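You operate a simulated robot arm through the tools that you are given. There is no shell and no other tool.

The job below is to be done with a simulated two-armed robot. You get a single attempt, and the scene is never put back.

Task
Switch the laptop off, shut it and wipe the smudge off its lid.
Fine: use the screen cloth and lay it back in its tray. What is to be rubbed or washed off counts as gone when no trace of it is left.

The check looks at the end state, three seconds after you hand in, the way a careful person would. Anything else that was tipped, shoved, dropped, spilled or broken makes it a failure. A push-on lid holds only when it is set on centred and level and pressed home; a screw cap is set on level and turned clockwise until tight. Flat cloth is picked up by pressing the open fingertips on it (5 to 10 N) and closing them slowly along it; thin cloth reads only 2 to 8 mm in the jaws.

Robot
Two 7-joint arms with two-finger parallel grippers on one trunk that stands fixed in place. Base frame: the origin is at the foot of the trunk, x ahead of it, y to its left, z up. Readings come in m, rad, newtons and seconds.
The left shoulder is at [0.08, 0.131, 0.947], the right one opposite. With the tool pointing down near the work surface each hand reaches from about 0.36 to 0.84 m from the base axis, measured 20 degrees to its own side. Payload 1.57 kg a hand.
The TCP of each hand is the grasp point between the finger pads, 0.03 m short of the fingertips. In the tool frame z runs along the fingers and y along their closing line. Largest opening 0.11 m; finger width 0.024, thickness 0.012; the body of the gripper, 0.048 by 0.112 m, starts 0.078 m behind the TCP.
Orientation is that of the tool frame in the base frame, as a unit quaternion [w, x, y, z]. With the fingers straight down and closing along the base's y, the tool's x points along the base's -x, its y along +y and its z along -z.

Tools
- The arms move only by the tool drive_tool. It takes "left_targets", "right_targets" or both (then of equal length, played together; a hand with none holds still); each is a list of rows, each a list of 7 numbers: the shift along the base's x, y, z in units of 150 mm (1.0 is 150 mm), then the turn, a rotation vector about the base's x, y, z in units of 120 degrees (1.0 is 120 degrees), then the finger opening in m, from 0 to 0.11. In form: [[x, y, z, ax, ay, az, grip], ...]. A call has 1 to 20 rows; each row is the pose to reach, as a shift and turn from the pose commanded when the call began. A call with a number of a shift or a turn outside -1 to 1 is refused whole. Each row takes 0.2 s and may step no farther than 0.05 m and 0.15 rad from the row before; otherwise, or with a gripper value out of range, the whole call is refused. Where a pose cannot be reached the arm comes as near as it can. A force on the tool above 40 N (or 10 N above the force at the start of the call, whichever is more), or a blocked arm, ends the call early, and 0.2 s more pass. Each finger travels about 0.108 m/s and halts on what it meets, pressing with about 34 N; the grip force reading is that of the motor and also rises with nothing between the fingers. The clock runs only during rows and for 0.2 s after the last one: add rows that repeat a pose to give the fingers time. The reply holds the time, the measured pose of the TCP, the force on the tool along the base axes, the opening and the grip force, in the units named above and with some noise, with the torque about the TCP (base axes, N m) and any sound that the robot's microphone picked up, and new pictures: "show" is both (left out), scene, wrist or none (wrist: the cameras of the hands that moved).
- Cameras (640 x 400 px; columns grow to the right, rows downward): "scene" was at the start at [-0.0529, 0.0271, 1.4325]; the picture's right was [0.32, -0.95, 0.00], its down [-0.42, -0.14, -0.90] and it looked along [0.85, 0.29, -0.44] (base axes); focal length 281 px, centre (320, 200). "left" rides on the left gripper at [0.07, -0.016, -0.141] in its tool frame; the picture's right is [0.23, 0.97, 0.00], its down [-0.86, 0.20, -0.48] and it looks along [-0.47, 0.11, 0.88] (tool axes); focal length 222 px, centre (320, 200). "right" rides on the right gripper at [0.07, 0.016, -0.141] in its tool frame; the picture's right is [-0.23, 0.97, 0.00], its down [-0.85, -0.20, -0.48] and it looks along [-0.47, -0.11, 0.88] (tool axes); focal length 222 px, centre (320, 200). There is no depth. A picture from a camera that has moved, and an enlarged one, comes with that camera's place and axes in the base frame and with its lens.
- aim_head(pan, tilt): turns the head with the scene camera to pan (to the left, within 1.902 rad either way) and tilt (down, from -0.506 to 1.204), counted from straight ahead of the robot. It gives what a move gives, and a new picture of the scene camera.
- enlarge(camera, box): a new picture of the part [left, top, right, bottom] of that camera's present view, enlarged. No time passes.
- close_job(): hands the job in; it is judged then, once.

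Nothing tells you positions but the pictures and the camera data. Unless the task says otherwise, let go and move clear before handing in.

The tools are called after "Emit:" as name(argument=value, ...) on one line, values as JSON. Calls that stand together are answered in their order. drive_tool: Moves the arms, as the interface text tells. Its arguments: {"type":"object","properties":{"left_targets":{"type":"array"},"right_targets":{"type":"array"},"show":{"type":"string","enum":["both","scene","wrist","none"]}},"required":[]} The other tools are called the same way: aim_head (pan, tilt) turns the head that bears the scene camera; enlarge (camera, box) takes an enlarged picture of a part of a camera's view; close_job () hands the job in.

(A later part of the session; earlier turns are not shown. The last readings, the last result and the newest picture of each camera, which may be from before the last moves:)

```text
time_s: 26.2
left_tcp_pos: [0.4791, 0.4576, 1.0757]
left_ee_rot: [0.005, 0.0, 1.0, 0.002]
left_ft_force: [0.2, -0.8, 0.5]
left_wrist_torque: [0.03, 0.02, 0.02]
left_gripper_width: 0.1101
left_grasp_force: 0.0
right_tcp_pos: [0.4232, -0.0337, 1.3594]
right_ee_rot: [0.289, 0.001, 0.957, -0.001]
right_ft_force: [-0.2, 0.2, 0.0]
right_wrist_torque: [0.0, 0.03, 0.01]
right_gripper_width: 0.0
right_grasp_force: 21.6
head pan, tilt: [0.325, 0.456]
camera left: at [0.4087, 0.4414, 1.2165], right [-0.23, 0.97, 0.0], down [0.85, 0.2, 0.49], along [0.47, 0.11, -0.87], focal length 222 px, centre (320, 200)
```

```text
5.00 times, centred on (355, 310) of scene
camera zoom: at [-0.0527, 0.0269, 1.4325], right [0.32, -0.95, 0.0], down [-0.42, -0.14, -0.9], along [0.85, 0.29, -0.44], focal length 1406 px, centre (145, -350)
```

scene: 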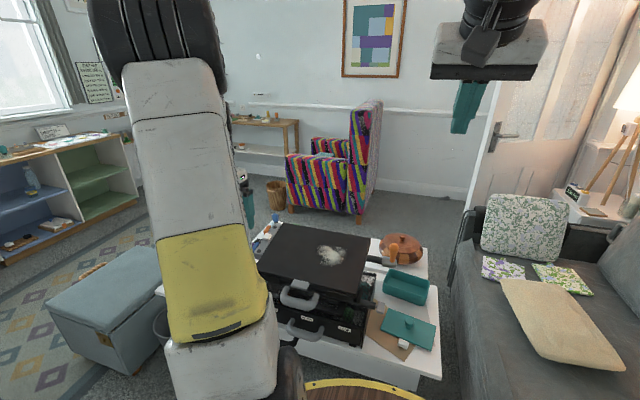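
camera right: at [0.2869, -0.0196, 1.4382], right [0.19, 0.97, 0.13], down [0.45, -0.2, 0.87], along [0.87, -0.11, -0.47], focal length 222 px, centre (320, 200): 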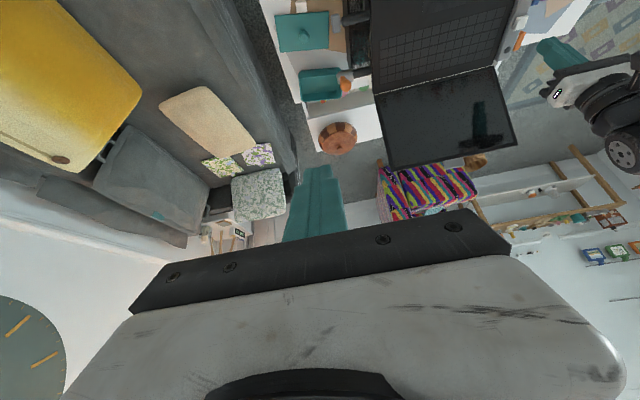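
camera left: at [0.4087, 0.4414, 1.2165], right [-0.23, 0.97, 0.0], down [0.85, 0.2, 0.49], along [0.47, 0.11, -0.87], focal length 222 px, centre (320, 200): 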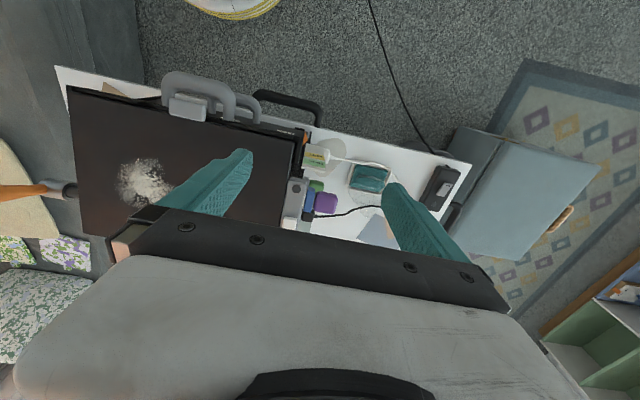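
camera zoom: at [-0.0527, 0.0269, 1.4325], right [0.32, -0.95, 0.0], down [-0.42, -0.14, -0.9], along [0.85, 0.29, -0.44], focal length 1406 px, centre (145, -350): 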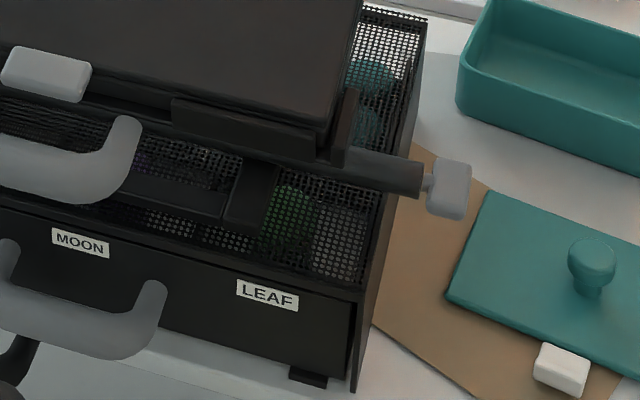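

The laptop is shut. The teal textured cloth sits folded in its pale tray on the table's left, with a raised ridge to hold it by; the green felt block further back is an eraser out of reach. I'll move the left hand sideways over it for a second viewpoint.

Emit:
drive_tool(left_targets=[[0, 0.3, 0, 0, 0, 0, 0.11], [0, 0.6, 0, 0, 0, 0, 0.11], [0, 0.9, 0, 0, 0, 0, 0.11], [0, 1.0, 0, 0, 0, 0, 0.11]], show="both")

Emit:
enlarge(camera="left", box=[200, 80, 420, 220])

Emit:
enlarge(camera="scene", box=[180, 220, 300, 320])

```text
time_s: 27.2
left_tcp_pos: [0.4815, 0.6084, 1.0813]
left_ee_rot: [0.004, 0.0, 1.0, 0.002]
left_ft_force: [0.1, -0.1, 0.5]
left_wrist_torque: [0.07, 0.0, 0.03]
left_gripper_width: 0.1098
left_grasp_force: 0.0
right_tcp_pos: [0.4222, -0.0345, 1.3596]
right_ee_rot: [0.289, 0.001, 0.957, 0.0]
right_ft_force: [0.3, -0.2, 0.1]
right_wrist_torque: [0.0, 0.04, 0.02]
right_gripper_width: 0.0
right_grasp_force: 20.9
head pan, tilt: [0.325, 0.456]
camera left: at [0.4104, 0.5921, 1.221], right [-0.23, 0.97, 0.0], down [0.85, 0.2, 0.49], along [0.47, 0.11, -0.87], focal length 222 px, centre (320, 200)
```

scene: 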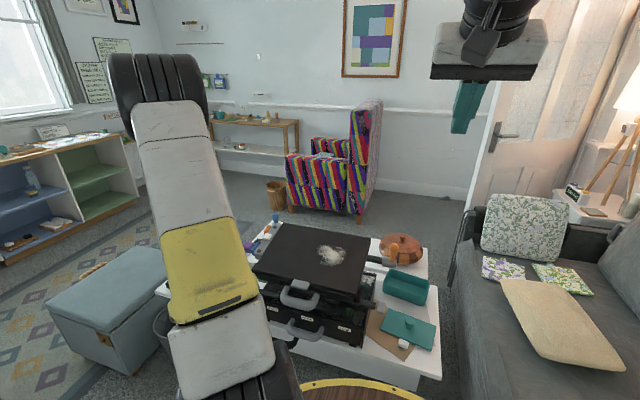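
left: 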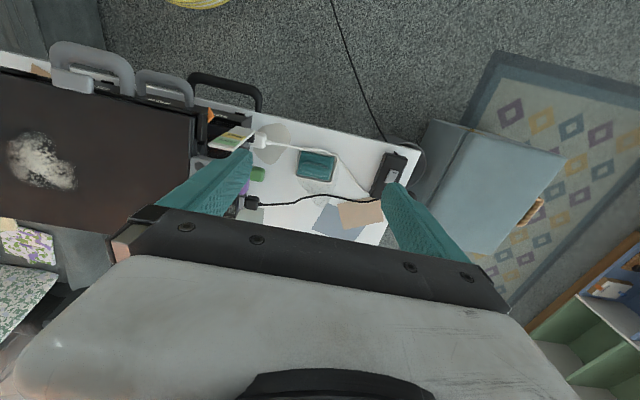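

```text
2.86 times, centred on (310, 150) of left
camera zoom: at [0.4104, 0.5921, 1.221], right [-0.23, 0.97, 0.0], down [0.85, 0.2, 0.49], along [0.47, 0.11, -0.87], focal length 635 px, centre (349, 343)
```

zoom: 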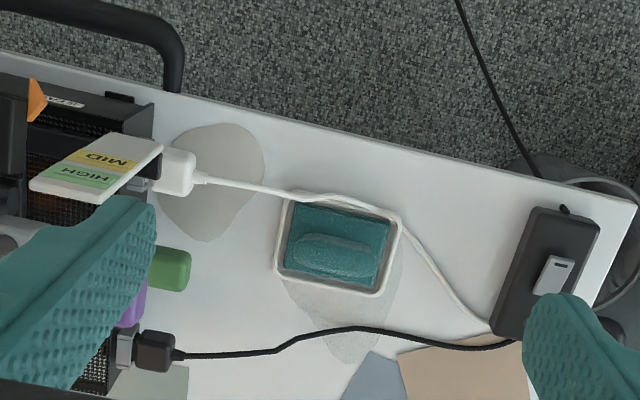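

```text
4.00 times, centred on (240, 270) of scene
camera zoom: at [-0.0529, 0.027, 1.4325], right [0.32, -0.95, 0.0], down [-0.42, -0.14, -0.9], along [0.85, 0.29, -0.44], focal length 1124 px, centre (640, -80)
```

zoom: 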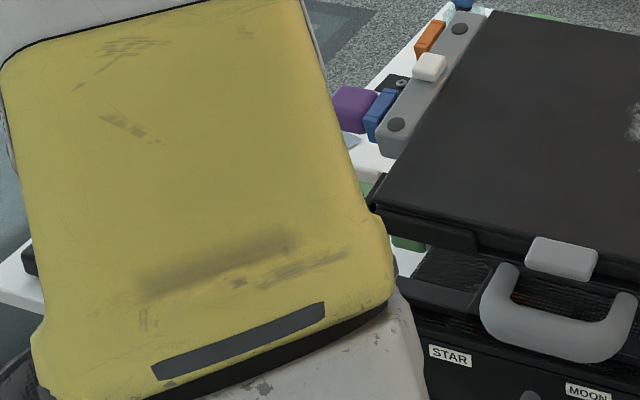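

From two views the tray spans about x 0.58–0.66, y 0.58–0.68 with its rim at z≈0.64, and the cloth's ridge is centred near [0.617, 0.625, 0.67], running along y. I'll turn the left gripper about 85° to close across the ridge and move over it.

Emit:
drive_tool(left_targets=[[0.08, 0.01, -0.05, 0, 0, -0.0711, 0.11], [0.16, 0.02, -0.1, 0, 0, -0.1422, 0.11], [0.24, 0.03, -0.15, 0, 0, -0.2133, 0.11], [0.32, 0.04, -0.2, 0, 0, -0.2844, 0.11], [0.4, 0.05, -0.25, 0, 0, -0.3555, 0.11], [0.48, 0.06, -0.3, 0, 0, -0.4266, 0.11], [0.56, 0.07, -0.35, 0, 0, -0.4977, 0.11], [0.64, 0.08, -0.4, 0, 0, -0.5688, 0.11], [0.72, 0.09, -0.45, 0, 0, -0.6399, 0.11], [0.8, 0.1, -0.5, 0, 0, -0.711, 0.11], [0.9, 0.107, -0.5, 0, 0, -0.712, 0.11]], show="both")

Emit:
enlarge(camera="left", box=[180, 60, 460, 240])

```text
time_s: 29.6
left_tcp_pos: [0.6154, 0.6207, 1.0033]
left_ee_rot: [0.004, 0.678, 0.735, -0.002]
left_ft_force: [0.1, 0.5, 0.0]
left_wrist_torque: [-0.02, -0.04, -0.01]
left_gripper_width: 0.1101
left_grasp_force: 0.1
right_tcp_pos: [0.424, -0.0342, 1.3599]
right_ee_rot: [0.289, 0.0, 0.957, 0.0]
right_ft_force: [-0.5, 0.2, 0.6]
right_wrist_torque: [0.0, -0.03, -0.03]
right_gripper_width: 0.0002
right_grasp_force: 21.1
head pan, tilt: [0.325, 0.456]
camera left: at [0.5932, 0.691, 1.1435], right [0.95, 0.3, 0.0], down [0.26, -0.83, 0.49], along [0.15, -0.46, -0.87], focal length 222 px, centre (320, 200)
```

scene: 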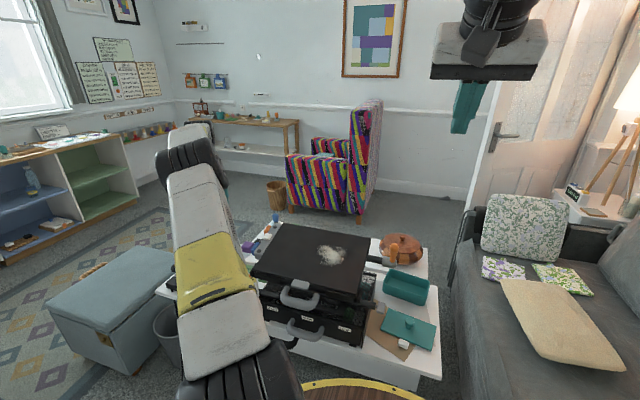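
left: 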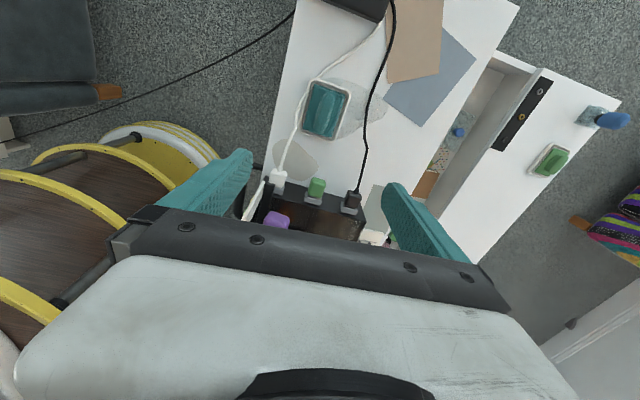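

```text
2.22 times, centred on (320, 150) of left
camera zoom: at [0.5932, 0.691, 1.1435], right [0.95, 0.3, 0.0], down [0.26, -0.83, 0.49], along [0.15, -0.46, -0.87], focal length 494 px, centre (320, 311)
```

zoom: 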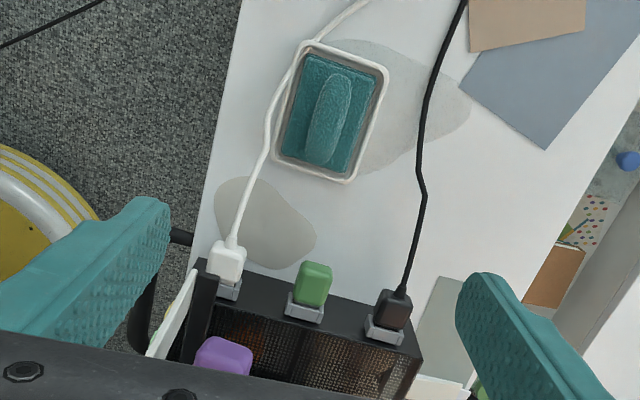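

The cloth and ridge are clear, with a white cable just beside the tray's near rim. I'll narrow the opening to 5 cm, lower partway and check that the arm clears the laptop.

Emit:
drive_tool(left_targets=[[0.03, 0.05, -0.2, 0, 0, 0, 0.08], [0.03, 0.05, -0.4, 0, 0, 0, 0.05], [0.03, 0.05, -0.6, 0, 0, 0, 0.05], [0.03, 0.05, -0.8, 0, 0, 0, 0.05], [0.03, 0.05, -1.0, 0, 0, 0, 0.05]], show="both")

Emit:
enlarge(camera="left", box=[220, 60, 420, 220])

Emit:
enlarge(camera="scene", box=[140, 180, 300, 340])

Emit:
enlarge(camera="right", box=[440, 0, 640, 140])

```text
time_s: 30.8
left_tcp_pos: [0.6212, 0.6303, 0.8527]
left_ee_rot: [0.004, 0.678, 0.735, -0.002]
left_ft_force: [0.3, 0.4, -0.2]
left_wrist_torque: [0.0, 0.0, -0.04]
left_gripper_width: 0.0499
left_grasp_force: 0.1
right_tcp_pos: [0.4235, -0.0345, 1.3597]
right_ee_rot: [0.289, 0.0, 0.957, 0.0]
right_ft_force: [0.3, -0.2, 0.4]
right_wrist_torque: [0.0, 0.0, 0.01]
right_gripper_width: 0.0
right_grasp_force: 21.2
head pan, tilt: [0.325, 0.456]
camera left: at [0.5994, 0.7008, 0.9929], right [0.95, 0.3, 0.0], down [0.26, -0.83, 0.49], along [0.15, -0.46, -0.87], focal length 222 px, centre (320, 200)
```

scene: 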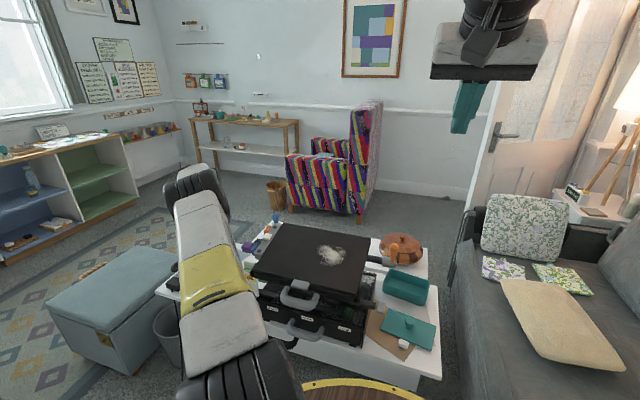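
left: 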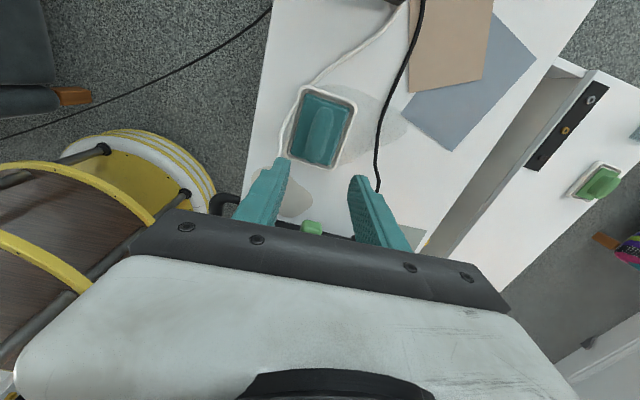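

```text
2.50 times, centred on (320, 140) of left
camera zoom: at [0.5994, 0.7008, 0.9929], right [0.95, 0.3, 0.0], down [0.26, -0.83, 0.49], along [0.15, -0.46, -0.87], focal length 555 px, centre (320, 350)
```

zoom: 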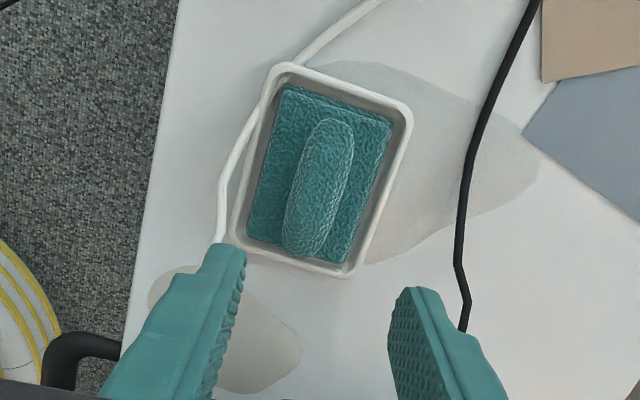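

```text
2.50 times, centred on (220, 260) of scene
camera zoom: at [-0.053, 0.027, 1.4325], right [0.32, -0.95, 0.0], down [-0.42, -0.14, -0.9], along [0.85, 0.29, -0.44], focal length 703 px, centre (570, 50)
```

zoom: 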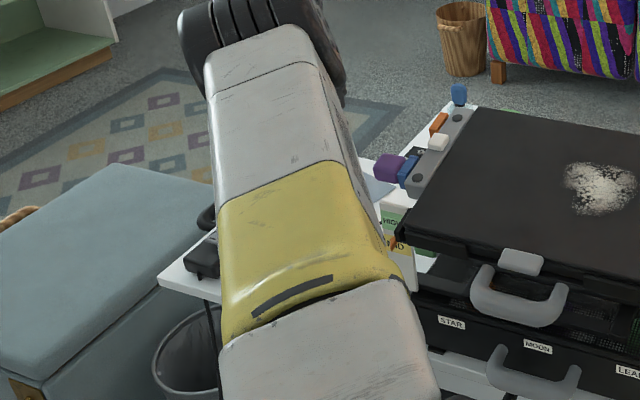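

```text
2.86 times, centred on (540, 70) of right
camera zoom: at [0.2868, -0.0197, 1.4382], right [0.19, 0.97, 0.13], down [0.45, -0.2, 0.87], along [0.87, -0.11, -0.47], focal length 635 px, centre (-309, 571)
```

zoom: 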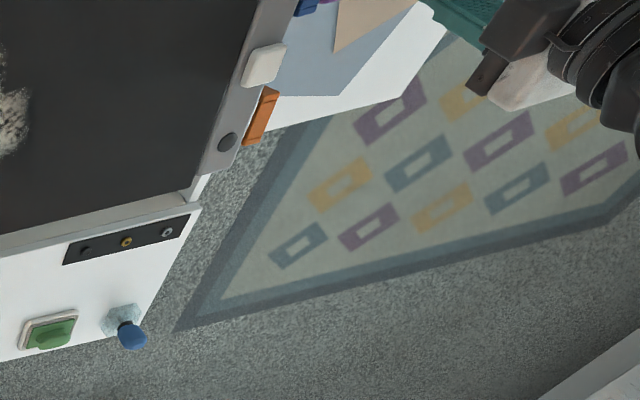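

The arm clears everything so far. I'll tip the hand 12° outward to ease the reach and go down close to the ridge.

Emit:
drive_tool(left_targets=[[0.01, 0.01, -0.1, 0.05, 0, 0, 0.05], [0.01, 0.01, -0.3, 0.1, 0, 0, 0.05], [0.01, 0.01, -0.5, 0.1, 0, 0, 0.05], [0.01, 0.01, -0.7, 0.1, 0, 0, 0.05], [0.01, 0.01, -0.85, 0.1, 0, 0, 0.05]], show="both")

Emit:
enlarge(camera="left", box=[220, 60, 420, 220])

Emit:
enlarge(camera="scene", box=[140, 180, 300, 340])

```text
time_s: 32.0
left_tcp_pos: [0.6224, 0.6317, 0.725]
left_ee_rot: [-0.066, 0.675, 0.731, 0.075]
left_ft_force: [0.5, 0.2, 0.4]
left_wrist_torque: [0.01, -0.07, 0.01]
left_gripper_width: 0.05
left_grasp_force: 0.1
right_tcp_pos: [0.4234, -0.0347, 1.3599]
right_ee_rot: [0.29, 0.001, 0.957, 0.0]
right_ft_force: [0.6, 0.7, 0.6]
right_wrist_torque: [0.01, 0.02, -0.01]
right_gripper_width: 0.0002
right_grasp_force: 20.9
head pan, tilt: [0.325, 0.456]
camera left: at [0.6008, 0.6706, 0.8761], right [0.95, 0.3, 0.07], down [0.26, -0.92, 0.3], along [0.15, -0.27, -0.95], focal length 222 px, centre (320, 200)
```

scene: 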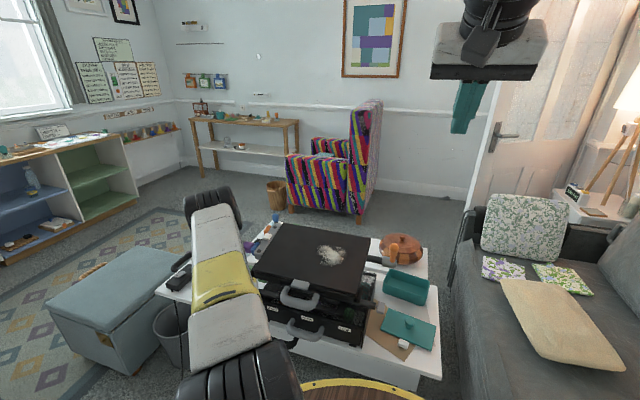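
left: 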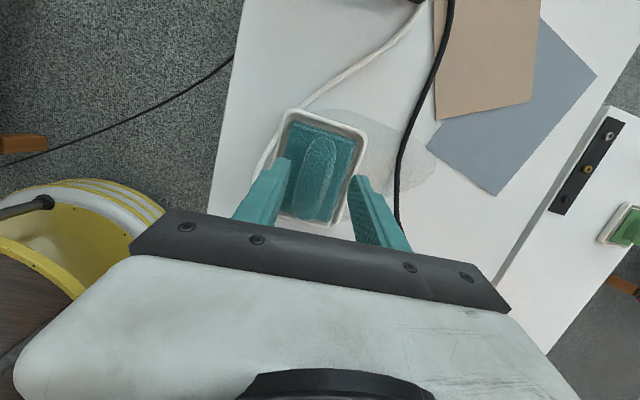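

```text
2.50 times, centred on (320, 140) of left
camera zoom: at [0.6008, 0.6706, 0.8761], right [0.95, 0.3, 0.07], down [0.26, -0.92, 0.3], along [0.15, -0.27, -0.95], focal length 555 px, centre (320, 350)
```

zoom: 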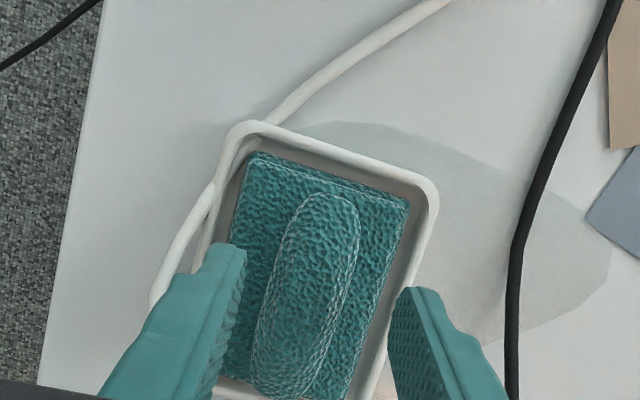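

```text
2.50 times, centred on (220, 260) of scene
camera zoom: at [-0.053, 0.027, 1.4325], right [0.32, -0.95, 0.0], down [-0.42, -0.14, -0.9], along [0.85, 0.29, -0.44], focal length 703 px, centre (570, 50)
```

zoom: 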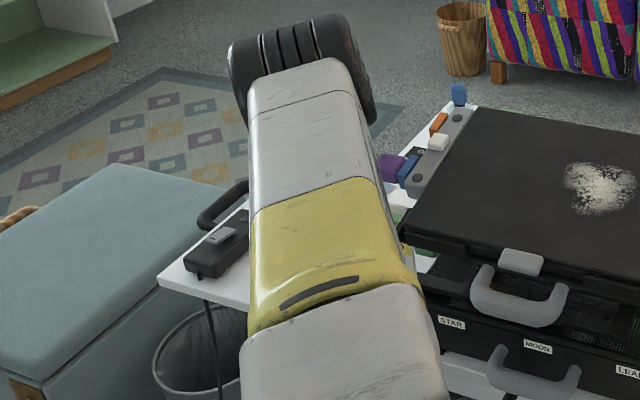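

Emit:
drive_tool(left_targets=[[0, 0, -0.07, 0, 0, 0, 0.042], [0, -0.02, -0.14, 0, 0, 0, 0.042], [0, -0.02, -0.2, 0, 0, 0, 0.042], [0, -0.02, -0.22, 0, 0, 0, 0.042]], show="wrist")

Emit:
enlarge(camera="left", box=[220, 80, 420, 240])

```text
time_s: 33.0
left_tcp_pos: [0.6232, 0.6274, 0.6914]
left_ee_rot: [-0.066, 0.676, 0.73, 0.075]
left_ft_force: [0.6, 0.2, 0.9]
left_wrist_torque: [-0.04, 0.04, 0.01]
left_gripper_width: 0.0423
left_grasp_force: 0.1
right_tcp_pos: [0.4239, -0.0322, 1.3599]
right_ee_rot: [0.29, 0.0, 0.957, 0.0]
right_ft_force: [1.3, -0.4, 0.3]
right_wrist_torque: [0.0, -0.02, 0.01]
right_gripper_width: 0.0003
right_grasp_force: 21.4
head pan, tilt: [0.325, 0.456]
camera left: at [0.6017, 0.6667, 0.8428], right [0.95, 0.3, 0.07], down [0.26, -0.92, 0.3], along [0.15, -0.27, -0.95], focal length 222 px, centre (320, 200)
```

left: 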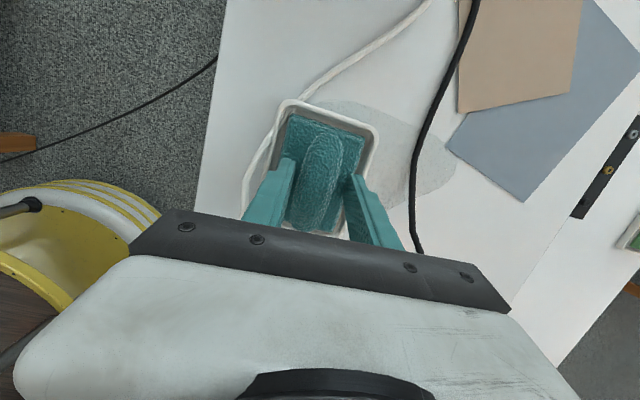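

```text
2.50 times, centred on (320, 160) of left
camera zoom: at [0.6017, 0.6667, 0.8428], right [0.95, 0.3, 0.07], down [0.26, -0.92, 0.3], along [0.15, -0.27, -0.95], focal length 555 px, centre (320, 300)
```

zoom: 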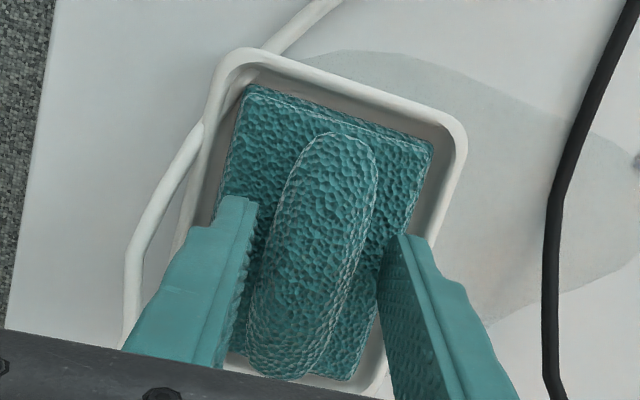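

Emit:
drive_tool(left_targets=[[0, 0, -0.02, 0, 0, 0, 0.042], [0, 0, -0.04, 0, 0, 0, 0.042], [0, 0, -0.06, 0, 0, 0, 0.042]], show="none")

```text
time_s: 33.7
left_tcp_pos: [0.6271, 0.6291, 0.6904]
left_ee_rot: [-0.067, 0.675, 0.731, 0.078]
left_ft_force: [-3.4, -2.6, 12.6]
left_wrist_torque: [-0.19, 0.35, 0.03]
left_gripper_width: 0.0438
left_grasp_force: 1.3
right_tcp_pos: [0.4229, -0.0347, 1.3595]
right_ee_rot: [0.289, 0.0, 0.957, 0.0]
right_ft_force: [-0.4, 0.1, 0.2]
right_wrist_torque: [0.06, 0.03, 0.01]
right_gripper_width: 0.0
right_grasp_force: 21.2
head pan, tilt: [0.325, 0.456]
stopped in row 3 (left hand): the force on the tool passed its limit at 44 N (the readings are from after the stop); the commanded pose is now the measured one
```

I pressed too hard just then (44 N). I'll lift a few millimetres and check that the tray hasn't moved.

Emit:
drive_tool(left_targets=[[-0.01, 0, 0.02, 0, 0, 0, 0.042], [-0.02, 0, 0.03, 0, 0, 0, 0.042]], show="wrist")

Emit:
enlarge(camera="left", box=[220, 80, 420, 240])

```text
time_s: 34.3
left_tcp_pos: [0.6227, 0.6299, 0.6934]
left_ee_rot: [-0.065, 0.675, 0.731, 0.078]
left_ft_force: [-0.3, -0.2, -0.6]
left_wrist_torque: [0.04, 0.02, -0.04]
left_gripper_width: 0.0418
left_grasp_force: 0.0
right_tcp_pos: [0.4231, -0.0342, 1.3585]
right_ee_rot: [0.29, 0.001, 0.957, 0.0]
right_ft_force: [-0.9, -0.8, -0.4]
right_wrist_torque: [0.0, 0.05, 0.0]
right_gripper_width: 0.0
right_grasp_force: 21.3
head pan, tilt: [0.325, 0.456]
camera left: at [0.5996, 0.6675, 0.8448], right [0.95, 0.3, 0.07], down [0.26, -0.92, 0.3], along [0.15, -0.27, -0.95], focal length 222 px, centre (320, 200)
```

left: 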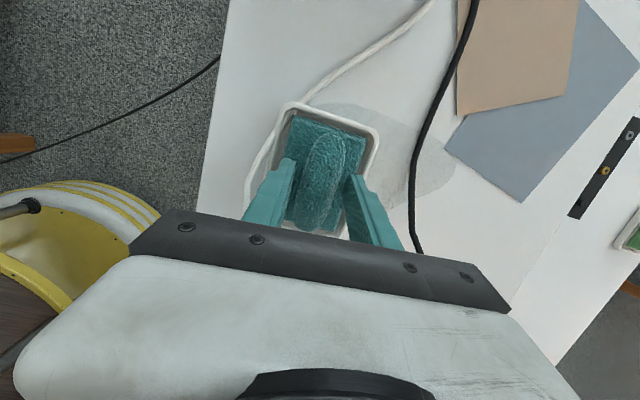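

```text
2.50 times, centred on (320, 160) of left
camera zoom: at [0.5996, 0.6675, 0.8448], right [0.95, 0.3, 0.07], down [0.26, -0.92, 0.3], along [0.15, -0.27, -0.95], focal length 555 px, centre (320, 300)
```

zoom: 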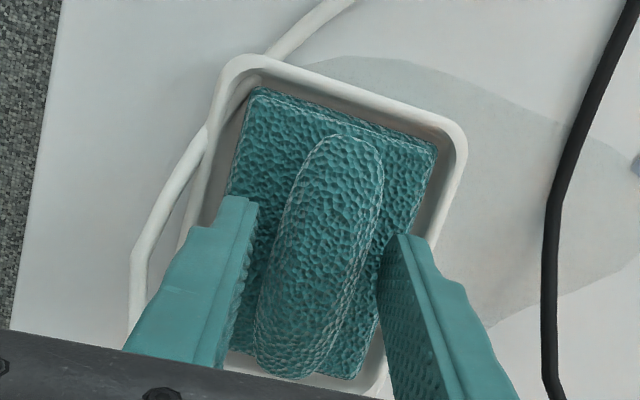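

The tray and cloth are still in place. The fingertips sit just above the pad on either side of the ridge, so I'll close on it.

Emit:
drive_tool(left_targets=[[0, 0, -0.005, 0, 0, 0, 0.035], [0, 0, -0.005, 0, 0, 0, 0.028], [0, 0, -0.005, 0, 0, 0, 0.02], [0, 0, -0.005, 0, 0, 0, 0.01], [0, 0, -0.005, 0, 0, 0, 0.0], [0, 0, -0.005, 0, 0, 0, 0.0]], show="wrist")

Emit:
enlarge(camera="left", box=[220, 80, 420, 240])

```text
time_s: 35.7
left_tcp_pos: [0.6226, 0.6286, 0.6924]
left_ee_rot: [-0.066, 0.675, 0.731, 0.078]
left_ft_force: [-2.3, 0.9, 2.9]
left_wrist_torque: [0.02, 0.28, -0.18]
left_gripper_width: 0.0271
left_grasp_force: 33.9
right_tcp_pos: [0.4232, -0.0348, 1.36]
right_ee_rot: [0.289, 0.0, 0.957, 0.0]
right_ft_force: [-0.3, 0.2, -0.1]
right_wrist_torque: [0.01, 0.02, 0.03]
right_gripper_width: 0.0
right_grasp_force: 20.6
head pan, tilt: [0.325, 0.456]
camera left: at [0.5998, 0.6675, 0.8439], right [0.95, 0.3, 0.07], down [0.26, -0.92, 0.3], along [0.15, -0.27, -0.95], focal length 222 px, centre (320, 200)
```

left: 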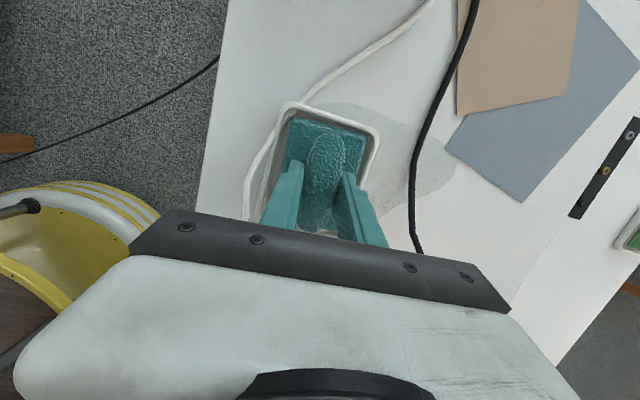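

```text
2.50 times, centred on (320, 160) of left
camera zoom: at [0.5998, 0.6675, 0.8439], right [0.95, 0.3, 0.07], down [0.26, -0.92, 0.3], along [0.15, -0.27, -0.95], focal length 555 px, centre (320, 300)
```

zoom: 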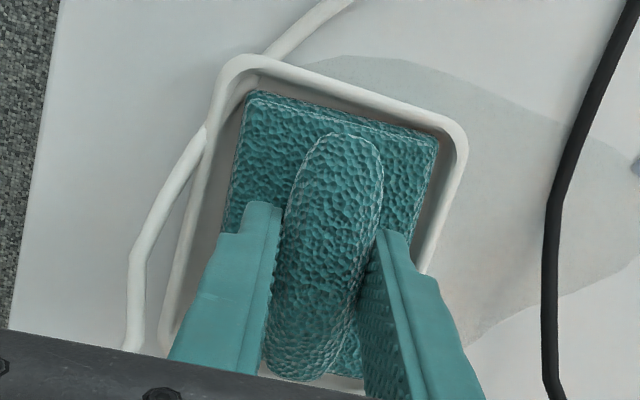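

I'm gripping the ridge (27 mm wide, 34 N). I'll lift the cloth straight up out of its tray.

Emit:
drive_tool(left_targets=[[0, 0, 0.04, 0, 0, 0, 0.0], [0, 0, 0.12, 0, 0, 0, 0.0], [0, 0, 0.3, 0, 0, 0, 0.0], [0, 0, 0.55, 0, 0, 0, 0.0], [0, 0, 0.8, 0, 0, 0, 0.0], [0, 0, 1.0, 0, 0, 0, 0.0]], show="both")

Emit:
enlarge(camera="left", box=[200, 60, 440, 240])

```text
time_s: 37.1
left_tcp_pos: [0.6239, 0.628, 0.8425]
left_ee_rot: [-0.066, 0.675, 0.731, 0.077]
left_ft_force: [-0.1, 0.1, -0.4]
left_wrist_torque: [-0.03, 0.01, 0.02]
left_gripper_width: 0.0269
left_grasp_force: 34.2
right_tcp_pos: [0.4235, -0.0341, 1.3592]
right_ee_rot: [0.289, 0.0, 0.957, 0.0]
right_ft_force: [-1.1, 0.1, -0.5]
right_wrist_torque: [0.01, 0.0, 0.0]
right_gripper_width: 0.0
right_grasp_force: 21.1
head pan, tilt: [0.325, 0.456]
camera left: at [0.6013, 0.6672, 0.994], right [0.95, 0.3, 0.07], down [0.26, -0.92, 0.3], along [0.15, -0.27, -0.95], focal length 222 px, centre (320, 200)
```

scene: 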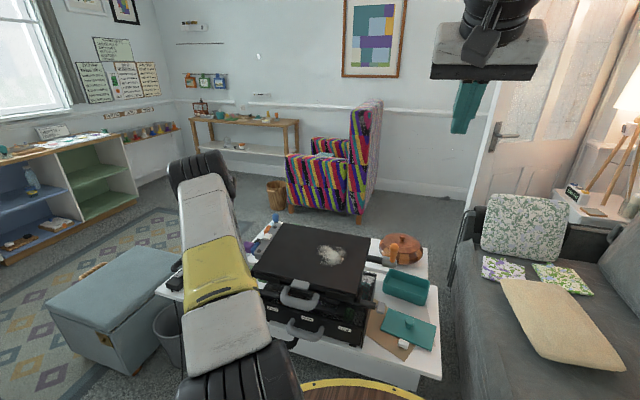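
left: 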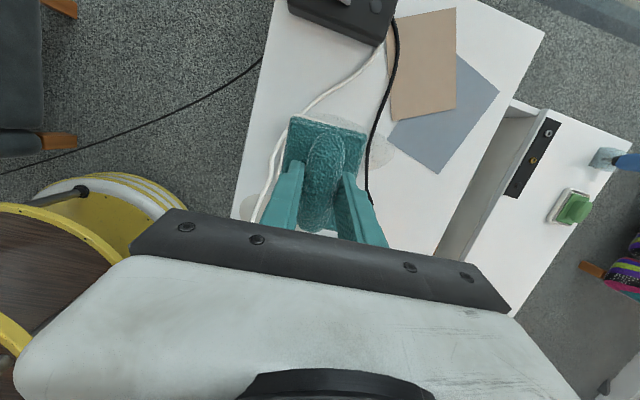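

```text
2.22 times, centred on (320, 150) of left
camera zoom: at [0.6013, 0.6672, 0.994], right [0.95, 0.3, 0.07], down [0.26, -0.92, 0.3], along [0.15, -0.27, -0.95], focal length 494 px, centre (320, 311)
```

zoom: 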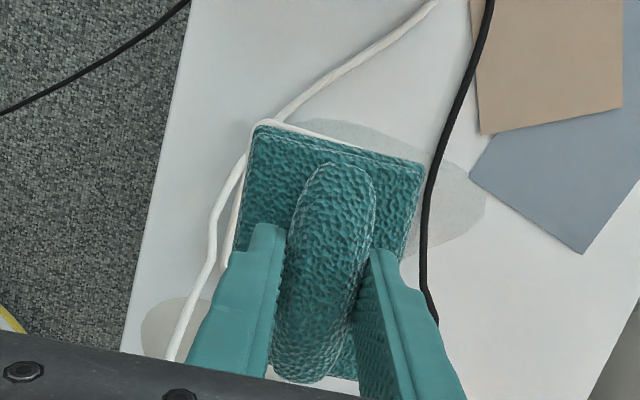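

The cloth is out and the tray stayed put. The smudge covers roughly x 0.565–0.68, y 0.17–0.275 on the lid, and I'll carry the cloth over the hub to it at a safe height.

Emit:
drive_tool(left_targets=[[0, 0, 0.3, 0, 0, 0, 0.0], [0, 0, 0.6, 0, 0, 0, 0.0], [0, 0, 0.9, 0, 0, 0, 0.0], [0, -0.2, 1.0, 0, 0, 0, 0.0], [0, -0.5, 1.0, 0, 0, 0, 0.0], [0, -0.8, 1.0, 0, 0, 0, 0.0], [0, -1.0, 1.0, 0, 0, 0, 0.0]], show="none")

Emit:
drive_tool(left_targets=[[0, -0.25, 0.3, 0, 0, 0, 0.0], [0, -0.5, 0.3, 0, 0, 0, 0.0], [0, -0.75, 0.3, 0, 0, 0, 0.0], [0, -1.0, 0.3, 0, 0, 0, 0.0]], show="both")

```text
time_s: 38.7
left_tcp_pos: [0.6253, 0.4776, 0.9911]
left_ee_rot: [-0.065, 0.675, 0.731, 0.077]
left_ft_force: [-0.2, 0.8, -0.6]
left_wrist_torque: [0.0, -0.02, 0.02]
left_gripper_width: 0.0269
left_grasp_force: 34.0
right_tcp_pos: [0.4239, -0.0325, 1.3604]
right_ee_rot: [0.289, 0.0, 0.957, 0.0]
right_ft_force: [0.0, -0.7, -0.5]
right_wrist_torque: [-0.02, 0.01, -0.01]
right_gripper_width: 0.0002
right_grasp_force: 21.7
head pan, tilt: [0.325, 0.456]
```

```text
refused: row 1 steps farther than a row can; nothing moved
```

Emit:
drive_tool(left_targets=[[0, 0, 0.25, 0, 0, 0, 0.0], [0, -0.2, 0.35, 0, 0, 0, 0.0], [0, -0.5, 0.35, 0, 0, 0, 0.0], [0, -0.75, 0.35, 0, 0, 0, 0.0], [0, -1.0, 0.35, 0, 0, 0, 0.0]], show="both")

Emit:
enlarge(camera="left", box=[160, 40, 480, 240])

Emit:
enlarge(camera="right", box=[340, 0, 620, 180])

```text
time_s: 39.9
left_tcp_pos: [0.6233, 0.3284, 1.0412]
left_ee_rot: [-0.066, 0.675, 0.731, 0.078]
left_ft_force: [0.4, 1.0, 0.0]
left_wrist_torque: [-0.02, 0.0, -0.01]
left_gripper_width: 0.0267
left_grasp_force: 34.0
right_tcp_pos: [0.4241, -0.0324, 1.3603]
right_ee_rot: [0.289, -0.001, 0.957, 0.0]
right_ft_force: [-0.6, 1.1, 0.2]
right_wrist_torque: [-0.02, -0.02, -0.04]
right_gripper_width: 0.0
right_grasp_force: 21.1
head pan, tilt: [0.325, 0.456]
camera left: at [0.5997, 0.3678, 1.1916], right [0.95, 0.3, 0.07], down [0.26, -0.92, 0.3], along [0.15, -0.27, -0.95], focal length 222 px, centre (320, 200)
```

scene: 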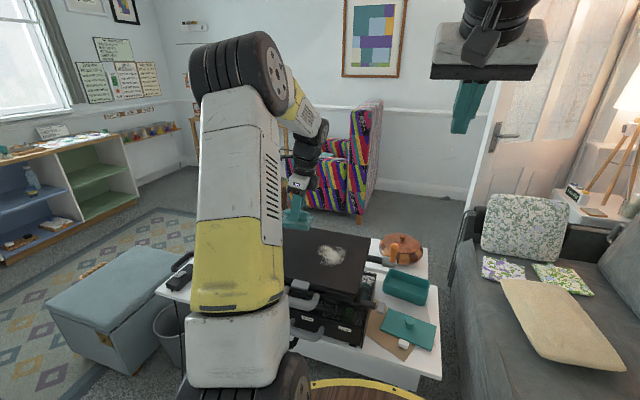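
left: 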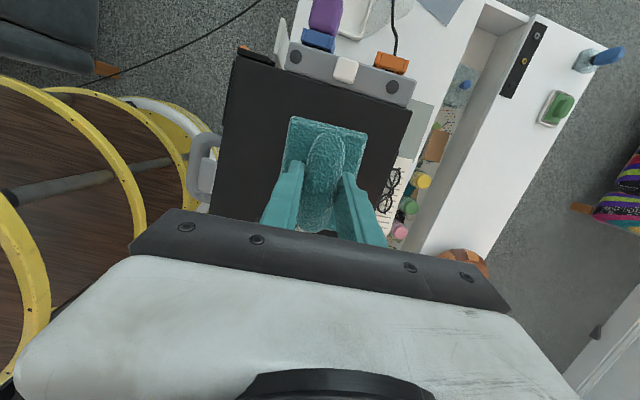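

```text
2.00 times, centred on (320, 140) of left
camera zoom: at [0.5997, 0.3678, 1.1916], right [0.95, 0.3, 0.07], down [0.26, -0.92, 0.3], along [0.15, -0.27, -0.95], focal length 444 px, centre (320, 320)
```

zoom: 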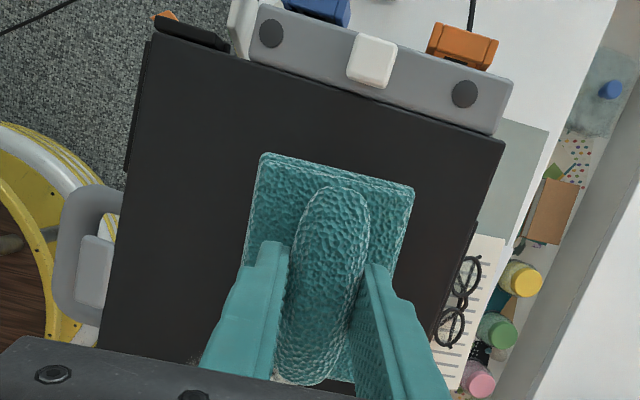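

```text
2.22 times, centred on (480, 90) of right
camera zoom: at [0.2869, -0.0193, 1.4382], right [0.19, 0.97, 0.13], down [0.45, -0.2, 0.87], along [0.87, -0.11, -0.47], focal length 494 px, centre (-36, 444)
```

zoom: 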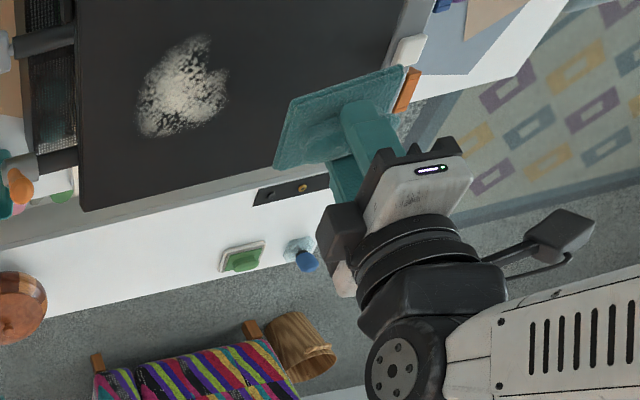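

The cloth is over the lid and held flat. I'll move to the left part of the smudge and lower until the cloth touches.

Emit:
drive_tool(left_targets=[[0, -0.25, -0.1, 0, 0, 0, 0.0], [0, -0.47, -0.25, 0, 0, 0, 0.0], [0, -0.47, -0.4, 0, 0, 0, 0.0], [0, -0.47, -0.45, 0, 0, 0, 0.0], [0, -0.47, -0.48, 0, 0, 0, 0.0]], show="wrist")

Emit:
enlarge(camera="right", box=[340, 0, 540, 120])

Emit:
enlarge(camera="scene", box=[270, 190, 400, 290])

```text
time_s: 41.1
left_tcp_pos: [0.624, 0.2571, 0.9714]
left_ee_rot: [-0.066, 0.675, 0.731, 0.078]
left_ft_force: [0.4, -0.3, -0.9]
left_wrist_torque: [0.01, 0.03, 0.03]
left_gripper_width: 0.027
left_grasp_force: 33.5
right_tcp_pos: [0.4243, -0.034, 1.3598]
right_ee_rot: [0.289, 0.001, 0.957, 0.0]
right_ft_force: [0.3, 0.5, -0.7]
right_wrist_torque: [-0.03, 0.0, 0.01]
right_gripper_width: 0.0
right_grasp_force: 21.8
head pan, tilt: [0.325, 0.456]
camera left: at [0.6012, 0.296, 1.1237], right [0.95, 0.3, 0.07], down [0.26, -0.92, 0.3], along [0.15, -0.27, -0.95], focal length 222 px, centre (320, 200)
```

left: 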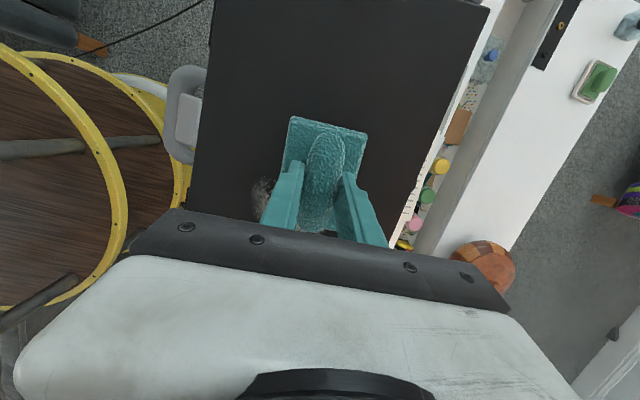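

```text
3.20 times, centred on (440, 60) of right
camera zoom: at [0.2869, -0.0197, 1.4382], right [0.19, 0.97, 0.13], down [0.45, -0.2, 0.87], along [0.87, -0.11, -0.47], focal length 711 px, centre (-64, 648)
```

zoom: 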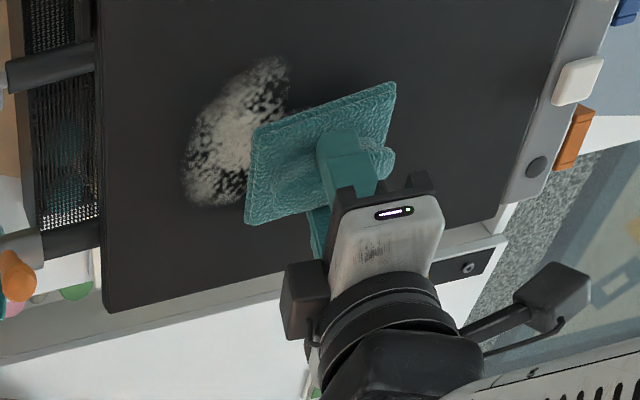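

```text
4.00 times, centred on (335, 240) of scene
camera zoom: at [-0.0528, 0.0271, 1.4325], right [0.32, -0.95, 0.0], down [-0.42, -0.14, -0.9], along [0.85, 0.29, -0.44], focal length 1124 px, centre (260, 40)
```

zoom: 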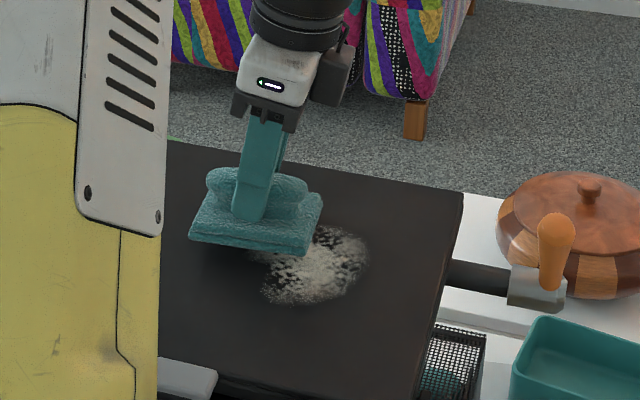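

Emit:
drive_tool(left_targets=[[0, 0, -0.03, 0, 0, 0, 0.0], [0, 0, -0.06, 0, 0, 0, 0.0], [0, 0, -0.08, 0, 0, 0, 0.0], [0, 0, -0.1, 0, 0, 0, 0.0]], show="none")

```text
time_s: 42.1
left_tcp_pos: [0.6256, 0.2586, 0.9637]
left_ee_rot: [-0.063, 0.674, 0.731, 0.081]
left_ft_force: [-7.2, -0.4, 13.8]
left_wrist_torque: [-0.22, -0.24, -0.1]
left_gripper_width: 0.0271
left_grasp_force: 34.0
right_tcp_pos: [0.4218, -0.0339, 1.3593]
right_ee_rot: [0.289, 0.0, 0.957, 0.001]
right_ft_force: [-0.1, 0.0, -0.2]
right_wrist_torque: [0.0, -0.02, -0.01]
right_gripper_width: 0.0
right_grasp_force: 21.3
head pan, tilt: [0.325, 0.456]
stopped in row 4 (left hand): the force on the tool passed its limit at 43 N (the readings are from after the stop); the commanded pose is now the measured one
```

Contact comes at z≈0.964, with about 14 N pressing, and the surface is stiff. I'll wipe forward and back in x at this height.

Emit:
drive_tool(left_targets=[[0.08, 0, 0.003, 0, 0, 0, 0.0], [0.16, 0, 0.003, 0, 0, 0, 0.0], [0.24, 0, 0.003, 0, 0, 0, 0.0], [0.32, 0, 0.003, 0, 0, 0, 0.0], [0.24, 0, 0.003, 0, 0, 0, 0.0], [0.16, 0, 0.003, 0, 0, 0, 0.0], [0.06, 0, 0.003, 0, 0, 0, 0.0], [-0.04, 0, 0.003, 0, 0, 0, 0.0], [-0.14, 0, 0.003, 0, 0, 0, 0.0], [-0.24, 0, 0.003, 0, 0, 0, 0.0], [-0.34, 0, 0.003, 0, 0, 0, 0.0], [-0.42, 0, 0.003, 0, 0, 0, 0.0]], show="both")

Emit:
enlarge(camera="right", box=[340, 0, 540, 120])

Emit:
enlarge(camera="scene", box=[270, 190, 400, 290])

```text
time_s: 42.5
left_tcp_pos: [0.6356, 0.2598, 0.9658]
left_ee_rot: [-0.065, 0.673, 0.732, 0.082]
left_ft_force: [-8.2, -0.4, 15.9]
left_wrist_torque: [-0.27, -0.22, -0.07]
left_gripper_width: 0.0271
left_grasp_force: 33.6
right_tcp_pos: [0.4225, -0.0345, 1.3602]
right_ee_rot: [0.289, 0.0, 0.957, 0.0]
right_ft_force: [-0.3, -0.3, -0.9]
right_wrist_torque: [0.0, -0.07, -0.02]
right_gripper_width: 0.0
right_grasp_force: 21.2
head pan, tilt: [0.325, 0.456]
stopped in row 2 (left hand): the force on the tool passed its limit at 44 N (the readings are from after the stop); the commanded pose is now the measured one
camera left: at [0.612, 0.2972, 1.117], right [0.95, 0.3, 0.08], down [0.26, -0.92, 0.3], along [0.16, -0.26, -0.95], focal length 222 px, centre (320, 200)
```

scene: 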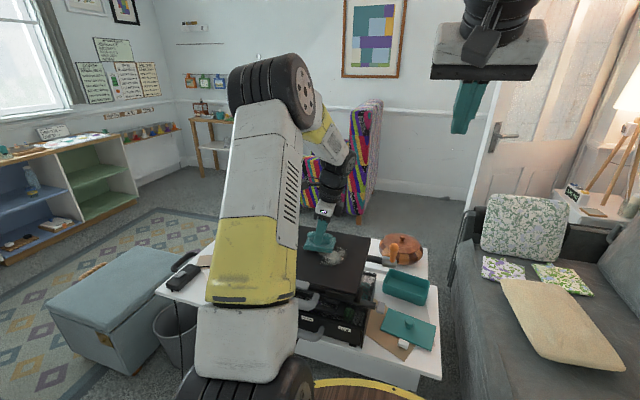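
left: 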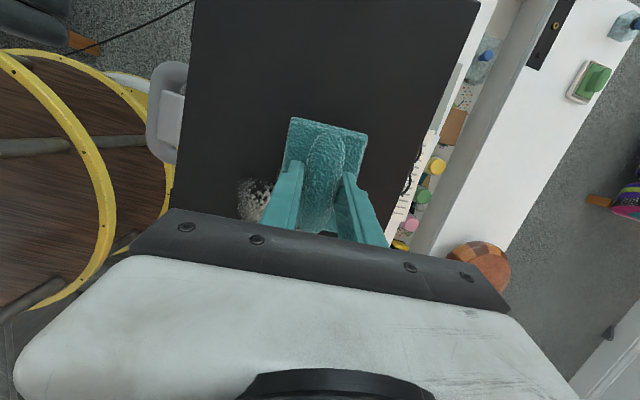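

```text
3.20 times, centred on (440, 60) of right
camera zoom: at [0.286, -0.0201, 1.4383], right [0.19, 0.97, 0.13], down [0.45, -0.2, 0.87], along [0.87, -0.11, -0.47], focal length 711 px, centre (-64, 648)
```

zoom: 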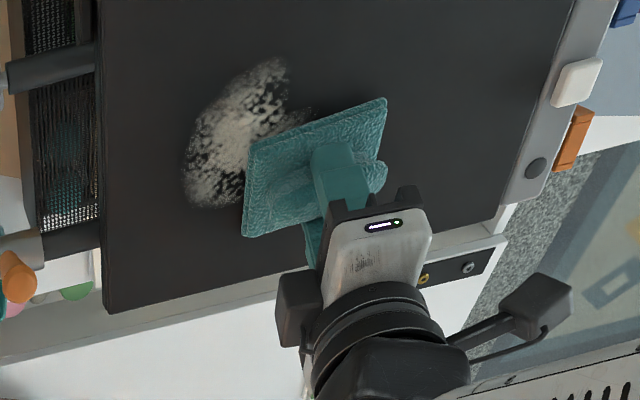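

```text
4.00 times, centred on (335, 240) of scene
camera zoom: at [-0.0539, 0.0268, 1.4324], right [0.32, -0.95, 0.0], down [-0.42, -0.14, -0.9], along [0.85, 0.29, -0.44], focal length 1124 px, centre (260, 40)
```

zoom: 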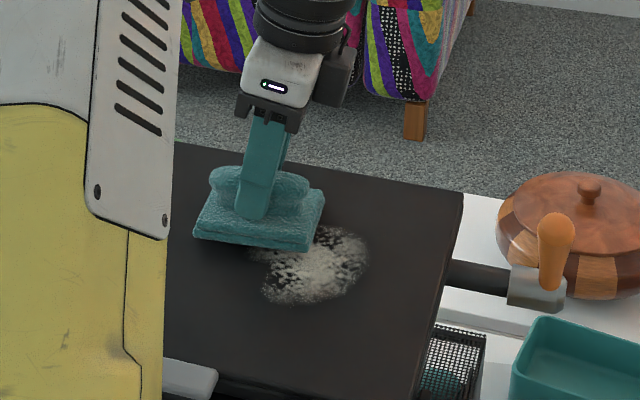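

Emit:
drive_tool(left_targets=[[0, 0, 0.005, 0, 0, 0, 0.0], [0, 0, 0.005, 0, 0, 0, 0.0]], show="none")

```text
time_s: 43.1
left_tcp_pos: [0.6369, 0.2585, 0.9654]
left_ee_rot: [-0.065, 0.674, 0.731, 0.081]
left_ft_force: [-6.7, -0.3, 14.9]
left_wrist_torque: [-0.04, -0.25, -0.06]
left_gripper_width: 0.027
left_grasp_force: 34.2
right_tcp_pos: [0.4229, -0.0333, 1.3597]
right_ee_rot: [0.288, 0.001, 0.958, -0.001]
right_ft_force: [0.0, -0.3, 0.1]
right_wrist_torque: [-0.01, -0.02, -0.02]
right_gripper_width: 0.0001
right_grasp_force: 21.3
head pan, tilt: [0.325, 0.456]
```

Emit:
drive_tool(left_targets=[[0, 0, 0.008, 0, 0, 0, 0.0], [0, 0, 0.014, 0, 0, 0, 0.0]], show="none")

```text
time_s: 43.8
left_tcp_pos: [0.6378, 0.2607, 0.9662]
left_ee_rot: [-0.065, 0.675, 0.731, 0.081]
left_ft_force: [-4.1, -0.3, 5.1]
left_wrist_torque: [0.0, 0.02, -0.06]
left_gripper_width: 0.0269
left_grasp_force: 34.2
right_tcp_pos: [0.4233, -0.0339, 1.3597]
right_ee_rot: [0.289, 0.001, 0.957, -0.001]
right_ft_force: [-0.3, -0.4, 0.7]
right_wrist_torque: [-0.02, -0.01, 0.01]
right_gripper_width: 0.0
right_grasp_force: 21.6
head pan, tilt: [0.325, 0.456]
```

The load is down to 5 N. I'll try a gentle stroke.

Emit:
drive_tool(left_targets=[[0.05, 0, 0, 0, 0, 0, 0.0], [0.1, 0, 0, 0, 0, 0, 0.0], [0.15, 0, 0, 0, 0, 0, 0.0], [0.2, 0, 0, 0, 0, 0, 0.0], [0.25, 0, 0, 0, 0, 0, 0.0]], show="none")

```text
time_s: 44.9
left_tcp_pos: [0.672, 0.2602, 0.972]
left_ee_rot: [-0.065, 0.674, 0.731, 0.083]
left_ft_force: [-8.0, -0.7, 15.2]
left_wrist_torque: [-0.09, -0.23, 0.01]
left_gripper_width: 0.0271
left_grasp_force: 33.8
right_tcp_pos: [0.4219, -0.0344, 1.3602]
right_ee_rot: [0.289, 0.001, 0.957, 0.0]
right_ft_force: [-0.9, -0.4, -0.4]
right_wrist_torque: [-0.03, -0.03, 0.01]
right_gripper_width: 0.0
right_grasp_force: 21.2
head pan, tilt: [0.325, 0.456]
stopped in row 5 (left hand): the force on the tool passed its limit at 42 N (the readings are from after the stop); the commanded pose is now the measured one
```

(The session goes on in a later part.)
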